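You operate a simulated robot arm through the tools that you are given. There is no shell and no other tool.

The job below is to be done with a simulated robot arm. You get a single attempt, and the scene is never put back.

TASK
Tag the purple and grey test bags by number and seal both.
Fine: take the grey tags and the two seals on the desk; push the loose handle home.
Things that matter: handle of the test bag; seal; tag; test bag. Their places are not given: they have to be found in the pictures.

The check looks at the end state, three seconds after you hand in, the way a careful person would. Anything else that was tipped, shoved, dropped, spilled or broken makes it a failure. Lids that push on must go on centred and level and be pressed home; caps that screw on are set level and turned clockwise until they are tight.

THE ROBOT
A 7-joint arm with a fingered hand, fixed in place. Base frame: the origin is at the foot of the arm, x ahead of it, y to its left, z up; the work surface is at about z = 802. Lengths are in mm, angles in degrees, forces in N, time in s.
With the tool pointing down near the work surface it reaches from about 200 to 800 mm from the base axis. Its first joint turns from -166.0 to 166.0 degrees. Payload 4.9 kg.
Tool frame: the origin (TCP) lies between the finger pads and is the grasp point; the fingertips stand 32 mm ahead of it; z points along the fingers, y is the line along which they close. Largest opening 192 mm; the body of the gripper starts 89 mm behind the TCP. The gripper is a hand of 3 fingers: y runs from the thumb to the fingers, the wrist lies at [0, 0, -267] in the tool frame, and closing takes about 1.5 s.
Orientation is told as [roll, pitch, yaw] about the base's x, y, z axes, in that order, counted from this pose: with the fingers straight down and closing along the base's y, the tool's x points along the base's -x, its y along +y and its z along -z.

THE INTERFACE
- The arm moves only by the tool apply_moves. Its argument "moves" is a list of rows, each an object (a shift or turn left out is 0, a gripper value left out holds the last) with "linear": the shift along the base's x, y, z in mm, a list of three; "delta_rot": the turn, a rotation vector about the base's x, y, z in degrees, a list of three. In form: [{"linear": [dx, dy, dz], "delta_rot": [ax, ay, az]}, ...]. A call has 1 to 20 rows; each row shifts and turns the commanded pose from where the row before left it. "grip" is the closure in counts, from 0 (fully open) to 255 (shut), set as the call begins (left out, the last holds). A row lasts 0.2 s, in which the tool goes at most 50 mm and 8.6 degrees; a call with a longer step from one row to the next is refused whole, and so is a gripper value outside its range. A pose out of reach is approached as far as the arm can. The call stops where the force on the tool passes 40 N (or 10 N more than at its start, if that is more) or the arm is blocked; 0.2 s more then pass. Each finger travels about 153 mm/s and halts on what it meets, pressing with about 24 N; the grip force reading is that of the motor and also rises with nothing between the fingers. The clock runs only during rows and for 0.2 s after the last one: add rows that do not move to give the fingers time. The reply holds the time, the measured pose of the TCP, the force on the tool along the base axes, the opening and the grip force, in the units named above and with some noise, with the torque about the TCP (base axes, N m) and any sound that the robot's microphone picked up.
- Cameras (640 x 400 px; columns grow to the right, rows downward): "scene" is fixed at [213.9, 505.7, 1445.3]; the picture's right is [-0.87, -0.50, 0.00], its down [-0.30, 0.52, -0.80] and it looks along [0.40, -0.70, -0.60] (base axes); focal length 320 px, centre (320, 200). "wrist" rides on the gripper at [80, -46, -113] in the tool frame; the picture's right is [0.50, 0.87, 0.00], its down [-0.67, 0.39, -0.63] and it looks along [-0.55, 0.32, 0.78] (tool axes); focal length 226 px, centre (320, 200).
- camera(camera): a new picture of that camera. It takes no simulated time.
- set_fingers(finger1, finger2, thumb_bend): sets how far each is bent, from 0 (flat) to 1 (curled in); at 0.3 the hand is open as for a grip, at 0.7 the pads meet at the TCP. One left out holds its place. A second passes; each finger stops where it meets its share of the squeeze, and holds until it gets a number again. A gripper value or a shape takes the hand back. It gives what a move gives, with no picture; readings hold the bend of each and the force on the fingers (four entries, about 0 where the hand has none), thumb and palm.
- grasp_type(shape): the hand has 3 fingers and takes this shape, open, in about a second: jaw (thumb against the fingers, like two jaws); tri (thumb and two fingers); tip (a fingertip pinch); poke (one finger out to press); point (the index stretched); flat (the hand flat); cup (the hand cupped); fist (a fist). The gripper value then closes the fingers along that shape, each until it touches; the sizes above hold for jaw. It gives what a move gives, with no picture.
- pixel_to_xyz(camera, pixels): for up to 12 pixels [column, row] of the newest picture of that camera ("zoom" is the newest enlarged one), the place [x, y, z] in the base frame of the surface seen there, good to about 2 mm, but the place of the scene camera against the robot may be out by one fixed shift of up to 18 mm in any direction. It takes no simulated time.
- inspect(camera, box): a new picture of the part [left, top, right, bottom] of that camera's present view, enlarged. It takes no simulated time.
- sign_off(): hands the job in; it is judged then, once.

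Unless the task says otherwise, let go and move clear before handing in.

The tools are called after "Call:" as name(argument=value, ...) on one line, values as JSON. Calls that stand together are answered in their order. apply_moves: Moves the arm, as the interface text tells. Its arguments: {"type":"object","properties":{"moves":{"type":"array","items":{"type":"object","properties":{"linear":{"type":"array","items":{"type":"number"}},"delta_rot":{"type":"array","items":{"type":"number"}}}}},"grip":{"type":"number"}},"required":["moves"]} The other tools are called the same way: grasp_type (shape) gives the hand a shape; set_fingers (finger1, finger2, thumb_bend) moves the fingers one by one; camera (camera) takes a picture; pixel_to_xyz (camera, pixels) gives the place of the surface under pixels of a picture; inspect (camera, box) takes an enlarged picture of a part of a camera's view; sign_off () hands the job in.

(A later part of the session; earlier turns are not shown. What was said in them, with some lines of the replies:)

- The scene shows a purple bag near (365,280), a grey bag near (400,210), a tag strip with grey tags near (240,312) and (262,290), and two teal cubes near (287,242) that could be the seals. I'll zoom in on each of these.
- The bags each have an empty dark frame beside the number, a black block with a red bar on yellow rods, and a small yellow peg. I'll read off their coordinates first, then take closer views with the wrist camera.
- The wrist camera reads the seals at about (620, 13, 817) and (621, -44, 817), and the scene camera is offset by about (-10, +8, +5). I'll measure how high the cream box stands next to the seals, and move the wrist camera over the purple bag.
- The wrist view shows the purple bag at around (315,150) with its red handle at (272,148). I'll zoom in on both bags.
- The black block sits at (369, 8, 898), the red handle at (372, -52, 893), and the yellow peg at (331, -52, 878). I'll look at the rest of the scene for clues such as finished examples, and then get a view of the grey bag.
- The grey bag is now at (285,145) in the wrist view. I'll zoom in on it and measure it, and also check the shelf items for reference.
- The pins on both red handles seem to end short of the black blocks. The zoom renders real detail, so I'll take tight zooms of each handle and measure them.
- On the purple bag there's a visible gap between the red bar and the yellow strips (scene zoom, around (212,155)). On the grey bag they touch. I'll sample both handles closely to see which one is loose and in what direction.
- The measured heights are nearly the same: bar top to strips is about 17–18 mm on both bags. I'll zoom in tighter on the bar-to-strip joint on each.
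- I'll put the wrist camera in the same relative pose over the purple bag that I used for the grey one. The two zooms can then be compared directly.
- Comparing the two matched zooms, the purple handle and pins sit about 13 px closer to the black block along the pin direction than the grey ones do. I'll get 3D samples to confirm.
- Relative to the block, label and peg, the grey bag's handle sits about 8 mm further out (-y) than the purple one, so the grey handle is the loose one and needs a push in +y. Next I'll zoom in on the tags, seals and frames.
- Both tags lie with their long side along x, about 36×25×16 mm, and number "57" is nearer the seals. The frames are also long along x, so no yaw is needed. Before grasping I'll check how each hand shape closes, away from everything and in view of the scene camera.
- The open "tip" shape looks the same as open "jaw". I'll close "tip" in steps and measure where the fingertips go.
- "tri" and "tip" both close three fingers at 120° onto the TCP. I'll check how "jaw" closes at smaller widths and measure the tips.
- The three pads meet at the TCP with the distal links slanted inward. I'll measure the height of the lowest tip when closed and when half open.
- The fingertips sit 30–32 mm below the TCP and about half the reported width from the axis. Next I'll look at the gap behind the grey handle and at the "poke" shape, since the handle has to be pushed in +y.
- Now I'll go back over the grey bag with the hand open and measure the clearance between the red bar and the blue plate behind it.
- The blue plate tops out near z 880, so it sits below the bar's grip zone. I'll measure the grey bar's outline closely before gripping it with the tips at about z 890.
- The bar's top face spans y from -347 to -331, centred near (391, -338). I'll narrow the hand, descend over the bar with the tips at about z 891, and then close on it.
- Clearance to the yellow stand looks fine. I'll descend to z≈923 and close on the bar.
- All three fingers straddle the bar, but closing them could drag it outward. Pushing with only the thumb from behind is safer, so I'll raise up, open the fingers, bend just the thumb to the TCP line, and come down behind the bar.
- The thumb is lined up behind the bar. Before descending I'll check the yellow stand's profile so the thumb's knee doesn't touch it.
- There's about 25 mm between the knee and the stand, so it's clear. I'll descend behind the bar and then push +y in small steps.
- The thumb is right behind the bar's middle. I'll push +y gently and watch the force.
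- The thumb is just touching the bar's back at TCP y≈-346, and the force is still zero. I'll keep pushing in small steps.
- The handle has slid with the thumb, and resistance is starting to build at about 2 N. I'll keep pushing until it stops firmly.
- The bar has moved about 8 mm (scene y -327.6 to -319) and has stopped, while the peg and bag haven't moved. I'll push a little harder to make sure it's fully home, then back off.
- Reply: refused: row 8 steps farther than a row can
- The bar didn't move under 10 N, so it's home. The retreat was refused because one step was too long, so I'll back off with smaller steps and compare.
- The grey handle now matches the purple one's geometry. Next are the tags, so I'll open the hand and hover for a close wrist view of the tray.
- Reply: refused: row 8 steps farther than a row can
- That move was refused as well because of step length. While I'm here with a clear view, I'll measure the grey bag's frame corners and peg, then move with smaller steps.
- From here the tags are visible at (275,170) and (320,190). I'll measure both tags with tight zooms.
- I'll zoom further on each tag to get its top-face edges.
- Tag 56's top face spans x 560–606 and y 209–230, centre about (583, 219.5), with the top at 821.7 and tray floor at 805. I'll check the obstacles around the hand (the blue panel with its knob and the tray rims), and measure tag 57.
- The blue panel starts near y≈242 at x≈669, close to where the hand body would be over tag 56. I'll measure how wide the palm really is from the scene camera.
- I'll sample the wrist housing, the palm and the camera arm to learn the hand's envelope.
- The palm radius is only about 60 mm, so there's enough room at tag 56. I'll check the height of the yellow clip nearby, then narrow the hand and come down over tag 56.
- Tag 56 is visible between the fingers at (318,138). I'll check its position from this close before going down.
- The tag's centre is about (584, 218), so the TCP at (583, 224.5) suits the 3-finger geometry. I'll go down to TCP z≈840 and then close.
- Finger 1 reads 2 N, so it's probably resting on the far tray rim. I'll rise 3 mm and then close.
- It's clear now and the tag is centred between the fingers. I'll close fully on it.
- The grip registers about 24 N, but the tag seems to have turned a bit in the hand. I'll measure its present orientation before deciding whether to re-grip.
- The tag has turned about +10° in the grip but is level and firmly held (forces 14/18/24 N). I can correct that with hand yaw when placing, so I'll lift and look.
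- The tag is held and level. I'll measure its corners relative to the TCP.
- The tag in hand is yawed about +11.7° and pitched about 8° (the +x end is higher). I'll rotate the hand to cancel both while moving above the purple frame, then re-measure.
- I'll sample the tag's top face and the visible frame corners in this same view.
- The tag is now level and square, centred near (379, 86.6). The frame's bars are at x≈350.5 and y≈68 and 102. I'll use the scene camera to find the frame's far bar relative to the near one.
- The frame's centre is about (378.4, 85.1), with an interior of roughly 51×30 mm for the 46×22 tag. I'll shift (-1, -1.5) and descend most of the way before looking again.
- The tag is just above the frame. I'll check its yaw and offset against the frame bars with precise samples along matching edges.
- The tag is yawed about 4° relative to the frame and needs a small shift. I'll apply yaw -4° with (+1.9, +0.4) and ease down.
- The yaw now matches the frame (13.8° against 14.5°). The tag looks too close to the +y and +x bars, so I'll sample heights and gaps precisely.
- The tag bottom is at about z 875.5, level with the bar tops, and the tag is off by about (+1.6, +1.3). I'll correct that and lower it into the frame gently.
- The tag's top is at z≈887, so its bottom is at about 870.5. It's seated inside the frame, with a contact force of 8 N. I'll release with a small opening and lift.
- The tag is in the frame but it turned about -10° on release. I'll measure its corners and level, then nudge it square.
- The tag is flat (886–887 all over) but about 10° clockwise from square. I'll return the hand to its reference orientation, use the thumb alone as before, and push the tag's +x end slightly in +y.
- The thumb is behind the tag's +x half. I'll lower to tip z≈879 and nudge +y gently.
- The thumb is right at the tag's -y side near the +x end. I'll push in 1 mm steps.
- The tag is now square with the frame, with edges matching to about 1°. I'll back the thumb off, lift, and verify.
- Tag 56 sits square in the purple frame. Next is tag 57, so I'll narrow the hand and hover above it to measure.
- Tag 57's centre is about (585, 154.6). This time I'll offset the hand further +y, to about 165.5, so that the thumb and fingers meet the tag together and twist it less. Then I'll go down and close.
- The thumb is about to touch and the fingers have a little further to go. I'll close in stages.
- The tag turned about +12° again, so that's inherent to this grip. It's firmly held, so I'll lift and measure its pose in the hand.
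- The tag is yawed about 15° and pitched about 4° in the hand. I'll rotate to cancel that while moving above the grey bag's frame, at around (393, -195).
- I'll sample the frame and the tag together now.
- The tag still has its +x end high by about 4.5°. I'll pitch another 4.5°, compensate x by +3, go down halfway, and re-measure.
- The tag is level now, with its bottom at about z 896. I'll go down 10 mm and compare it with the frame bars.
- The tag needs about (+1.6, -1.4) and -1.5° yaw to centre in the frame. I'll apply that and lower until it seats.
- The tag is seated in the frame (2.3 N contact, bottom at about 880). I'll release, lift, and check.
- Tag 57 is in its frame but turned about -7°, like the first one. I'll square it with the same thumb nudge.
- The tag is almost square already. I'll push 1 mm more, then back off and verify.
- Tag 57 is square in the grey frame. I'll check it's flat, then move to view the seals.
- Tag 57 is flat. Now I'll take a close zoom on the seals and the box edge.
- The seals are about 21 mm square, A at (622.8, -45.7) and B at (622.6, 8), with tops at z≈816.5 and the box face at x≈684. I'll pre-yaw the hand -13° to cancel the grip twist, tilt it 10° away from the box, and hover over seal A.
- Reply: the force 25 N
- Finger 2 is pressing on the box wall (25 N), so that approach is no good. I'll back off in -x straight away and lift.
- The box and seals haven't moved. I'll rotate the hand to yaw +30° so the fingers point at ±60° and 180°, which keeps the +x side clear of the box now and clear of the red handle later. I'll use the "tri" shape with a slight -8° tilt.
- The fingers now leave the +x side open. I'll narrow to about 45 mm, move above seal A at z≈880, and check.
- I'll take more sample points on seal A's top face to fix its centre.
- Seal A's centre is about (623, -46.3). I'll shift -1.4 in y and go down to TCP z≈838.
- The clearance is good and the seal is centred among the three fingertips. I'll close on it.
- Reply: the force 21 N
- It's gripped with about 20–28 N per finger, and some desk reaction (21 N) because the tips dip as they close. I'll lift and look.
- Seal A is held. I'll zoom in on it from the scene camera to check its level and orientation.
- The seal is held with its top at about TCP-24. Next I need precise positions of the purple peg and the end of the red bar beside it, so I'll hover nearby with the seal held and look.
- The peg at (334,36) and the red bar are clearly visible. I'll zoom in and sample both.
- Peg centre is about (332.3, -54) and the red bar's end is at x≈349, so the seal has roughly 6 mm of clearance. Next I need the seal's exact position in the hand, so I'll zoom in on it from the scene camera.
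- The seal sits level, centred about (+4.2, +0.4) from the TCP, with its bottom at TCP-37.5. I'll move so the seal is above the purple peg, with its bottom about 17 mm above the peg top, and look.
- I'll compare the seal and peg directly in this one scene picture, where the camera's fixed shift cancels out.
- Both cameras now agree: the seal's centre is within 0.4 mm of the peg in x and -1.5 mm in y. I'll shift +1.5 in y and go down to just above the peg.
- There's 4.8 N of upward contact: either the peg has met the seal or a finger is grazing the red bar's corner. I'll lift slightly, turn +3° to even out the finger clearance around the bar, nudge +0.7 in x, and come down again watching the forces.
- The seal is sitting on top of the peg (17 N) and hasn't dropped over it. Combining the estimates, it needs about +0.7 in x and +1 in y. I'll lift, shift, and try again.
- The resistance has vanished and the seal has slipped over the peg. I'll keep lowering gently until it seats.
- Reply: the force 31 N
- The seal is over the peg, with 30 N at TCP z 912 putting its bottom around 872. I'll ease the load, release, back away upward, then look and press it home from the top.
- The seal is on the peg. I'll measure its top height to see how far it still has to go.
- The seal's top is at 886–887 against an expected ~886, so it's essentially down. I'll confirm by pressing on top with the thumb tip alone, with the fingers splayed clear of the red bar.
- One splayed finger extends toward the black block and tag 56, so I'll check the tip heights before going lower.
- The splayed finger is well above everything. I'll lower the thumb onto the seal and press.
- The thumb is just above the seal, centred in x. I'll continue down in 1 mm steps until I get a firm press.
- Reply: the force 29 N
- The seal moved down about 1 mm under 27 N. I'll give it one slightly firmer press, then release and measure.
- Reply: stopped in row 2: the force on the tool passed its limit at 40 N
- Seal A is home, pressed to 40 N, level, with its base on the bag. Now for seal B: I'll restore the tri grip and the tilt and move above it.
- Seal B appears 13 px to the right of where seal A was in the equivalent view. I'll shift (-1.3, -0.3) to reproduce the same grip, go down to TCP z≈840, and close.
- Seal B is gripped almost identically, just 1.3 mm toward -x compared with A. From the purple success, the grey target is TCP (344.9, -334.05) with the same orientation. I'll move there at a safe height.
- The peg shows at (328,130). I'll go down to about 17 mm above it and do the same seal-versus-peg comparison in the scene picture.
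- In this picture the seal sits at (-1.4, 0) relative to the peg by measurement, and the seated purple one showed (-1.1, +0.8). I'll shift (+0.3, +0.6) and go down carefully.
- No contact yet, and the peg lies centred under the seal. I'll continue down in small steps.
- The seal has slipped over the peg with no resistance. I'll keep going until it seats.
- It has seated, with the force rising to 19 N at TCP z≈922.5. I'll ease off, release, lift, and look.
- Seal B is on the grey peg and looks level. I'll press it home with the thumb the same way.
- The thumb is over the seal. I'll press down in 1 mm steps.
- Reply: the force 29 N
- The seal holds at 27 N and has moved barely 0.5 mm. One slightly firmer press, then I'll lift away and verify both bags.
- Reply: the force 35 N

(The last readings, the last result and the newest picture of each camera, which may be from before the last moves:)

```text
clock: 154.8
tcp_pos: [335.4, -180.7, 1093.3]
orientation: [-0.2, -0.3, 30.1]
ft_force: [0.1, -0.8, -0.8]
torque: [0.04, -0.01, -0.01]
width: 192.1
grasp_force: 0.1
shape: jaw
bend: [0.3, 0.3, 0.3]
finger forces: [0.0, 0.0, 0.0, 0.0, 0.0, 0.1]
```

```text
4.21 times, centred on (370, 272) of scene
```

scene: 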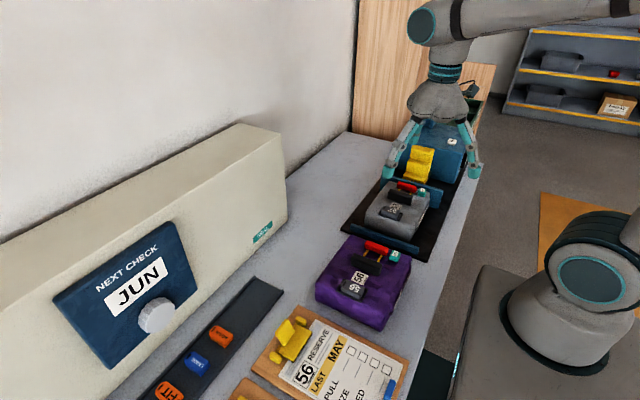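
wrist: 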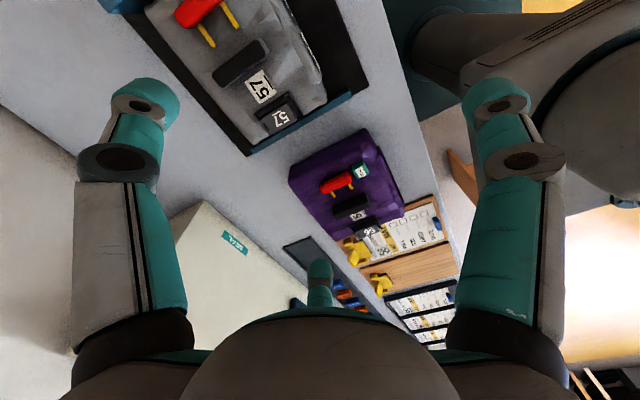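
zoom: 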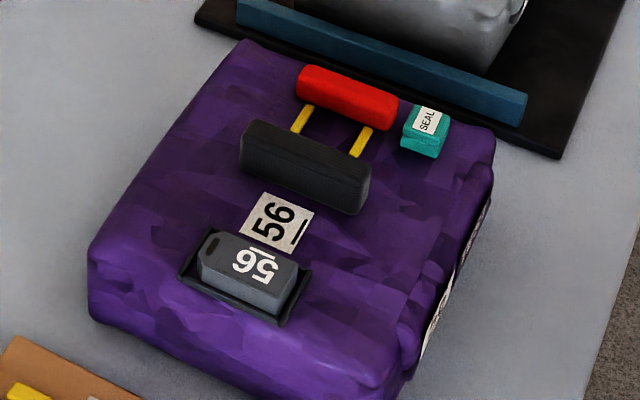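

Both bags look right. As a last check, I'll compare the handle-to-block distances on both bags, the seal levels, and whether any other items moved.

Call:
inspect(camera="scene", box=[380, 170, 435, 210])

Call:
pixel_to_xyz(camera="zoom", pixels=[[220, 120], [270, 135], [180, 105], [210, 190], [260, 205], [160, 175], [470, 160], [490, 175], [455, 175], [490, 150], [465, 205]])

Call:
inspect(camera="scene", box=[350, 232, 410, 282])

Call:
pixel_to_xyz(camera="zoom", pixels=[[280, 105], [220, 80], [360, 135], [200, 195], [260, 220], [140, 185], [470, 165], [490, 185], [455, 185], [490, 155]])

Call:
inspect(camera="scene", box=[140, 220, 320, 400])

```text
10.00 times, centred on (408, 190) of scene
```

zoom: 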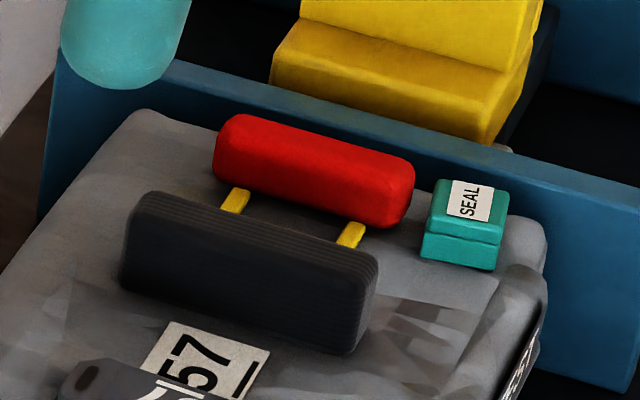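

```text
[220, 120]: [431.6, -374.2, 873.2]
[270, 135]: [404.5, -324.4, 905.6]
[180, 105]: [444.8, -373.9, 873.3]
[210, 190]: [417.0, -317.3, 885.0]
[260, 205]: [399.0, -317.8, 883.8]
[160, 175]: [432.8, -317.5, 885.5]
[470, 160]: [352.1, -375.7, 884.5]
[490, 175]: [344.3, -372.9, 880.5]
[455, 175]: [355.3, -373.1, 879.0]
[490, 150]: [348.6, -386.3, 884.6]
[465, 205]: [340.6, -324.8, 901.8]
```

```text
8.00 times, centred on (380, 257) of scene
```

zoom: 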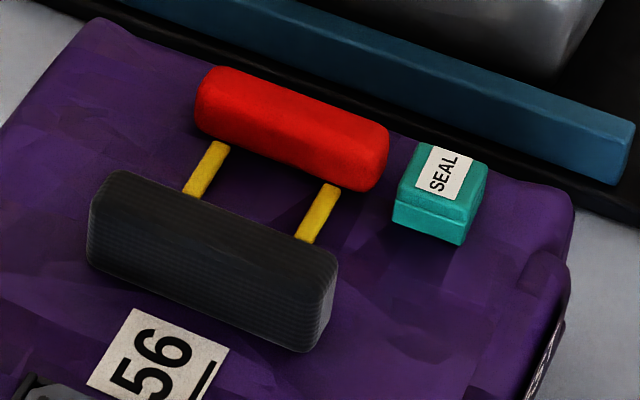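

```text
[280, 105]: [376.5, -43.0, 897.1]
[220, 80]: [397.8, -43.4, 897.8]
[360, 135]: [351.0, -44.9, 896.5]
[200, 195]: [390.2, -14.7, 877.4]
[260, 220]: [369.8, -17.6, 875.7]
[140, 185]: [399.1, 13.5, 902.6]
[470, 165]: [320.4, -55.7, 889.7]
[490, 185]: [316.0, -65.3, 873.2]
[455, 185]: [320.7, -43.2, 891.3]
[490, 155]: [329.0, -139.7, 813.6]
```

```text
2.22 times, centred on (230, 310) of scene
```

zoom: 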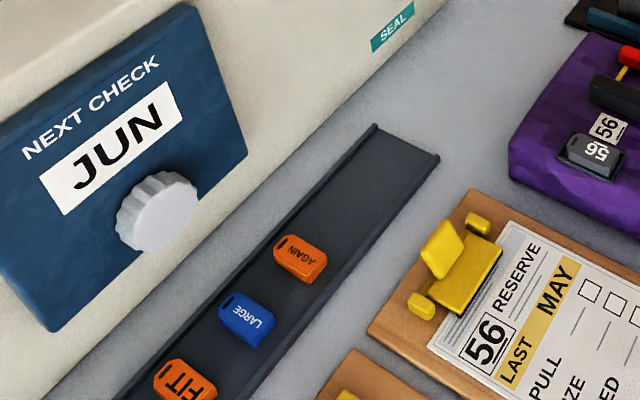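

Call:
inspect(camera="scene", box=[380, 170, 435, 210])

Call:
pixel_to_xyz(camera="zoom", pixels=[[240, 170], [310, 190], [385, 210], [235, 200], [350, 235], [320, 150], [250, 130], [440, 245], [480, 255], [460, 215], [495, 215], [440, 190]])

Call:
inspect(camera="scene", box=[350, 232, 410, 282])

Call:
pixel_to_xyz(camera="zoom", pixels=[[215, 125], [280, 150], [360, 175], [205, 165], [320, 210], [290, 110], [405, 215], [450, 230], [430, 170], [465, 175], [420, 150]])

```text
10.00 times, centred on (408, 190) of scene
```

zoom: 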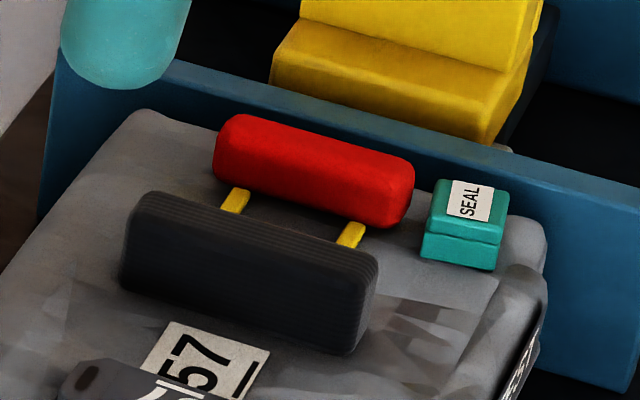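

```text
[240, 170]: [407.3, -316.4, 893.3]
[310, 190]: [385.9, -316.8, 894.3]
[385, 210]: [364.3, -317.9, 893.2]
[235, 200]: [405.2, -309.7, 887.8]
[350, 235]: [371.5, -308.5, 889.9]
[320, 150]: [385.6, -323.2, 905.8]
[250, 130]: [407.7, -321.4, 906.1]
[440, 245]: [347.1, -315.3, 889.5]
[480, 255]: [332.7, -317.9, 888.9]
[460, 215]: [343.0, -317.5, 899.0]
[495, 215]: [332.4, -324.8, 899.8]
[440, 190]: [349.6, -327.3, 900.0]
```

```text
8.00 times, centred on (380, 257) of scene
```

zoom: 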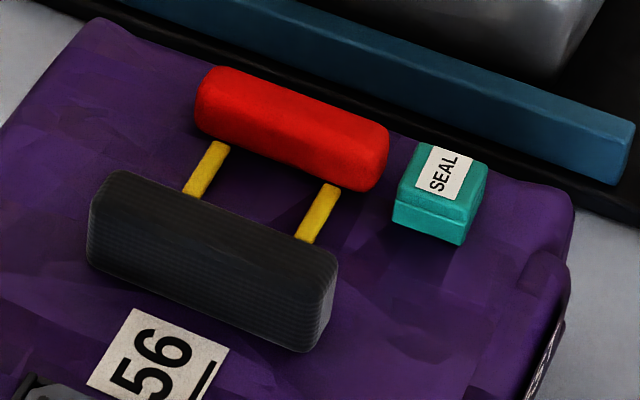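

```text
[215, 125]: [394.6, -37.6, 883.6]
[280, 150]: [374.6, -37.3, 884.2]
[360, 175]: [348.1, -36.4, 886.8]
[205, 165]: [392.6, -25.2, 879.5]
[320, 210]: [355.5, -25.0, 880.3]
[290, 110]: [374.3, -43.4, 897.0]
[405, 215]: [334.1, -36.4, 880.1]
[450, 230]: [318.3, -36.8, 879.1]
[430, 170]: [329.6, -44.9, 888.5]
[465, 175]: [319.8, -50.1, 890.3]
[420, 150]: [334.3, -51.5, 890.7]
```

All the checks agree:
- **Handles:** both are the same distance from their bag's features (the grey one is 279.9 mm from the purple one, matching the bag spacing).
- **Seals:** both are level and down on their pegs.
- **Tags:** 56 is on the purple bag and 57 is on the grey bag, both square in their frames.
- **Other items:** nothing else has moved, and the hand is open and clear.

I'm handing the job in.

Call:
sign_off()

```text
The job is handed in.
```

Both test bags are tagged by number and sealed, and the loose handle is home. I've handed the job in; the result of the check hasn't come back.

- **Handle:** the loose one was on the grey bag. I pushed it in about 8 mm until it stopped, and it now sits in the same place as the purple bag's handle.
- **Tags:** 56 is in the purple bag's frame and 57 is in the grey bag's frame. Both turned slightly when released, so I nudged them square.
- **Seals:** one is on each bag's yellow peg, pressed down and level. I took the pegs to be where the seals go, since nothing in the pictures says so. The grey bag's seal is turned a few degrees on its peg, and I left it that way.

While going for the first seal, one finger pressed against the side of the cream box at about 25 N. I backed off, and measurements afterwards showed that neither the box nor the seals had moved. In the final pictures I saw nothing else tipped or displaced, and the hand was open and clear.
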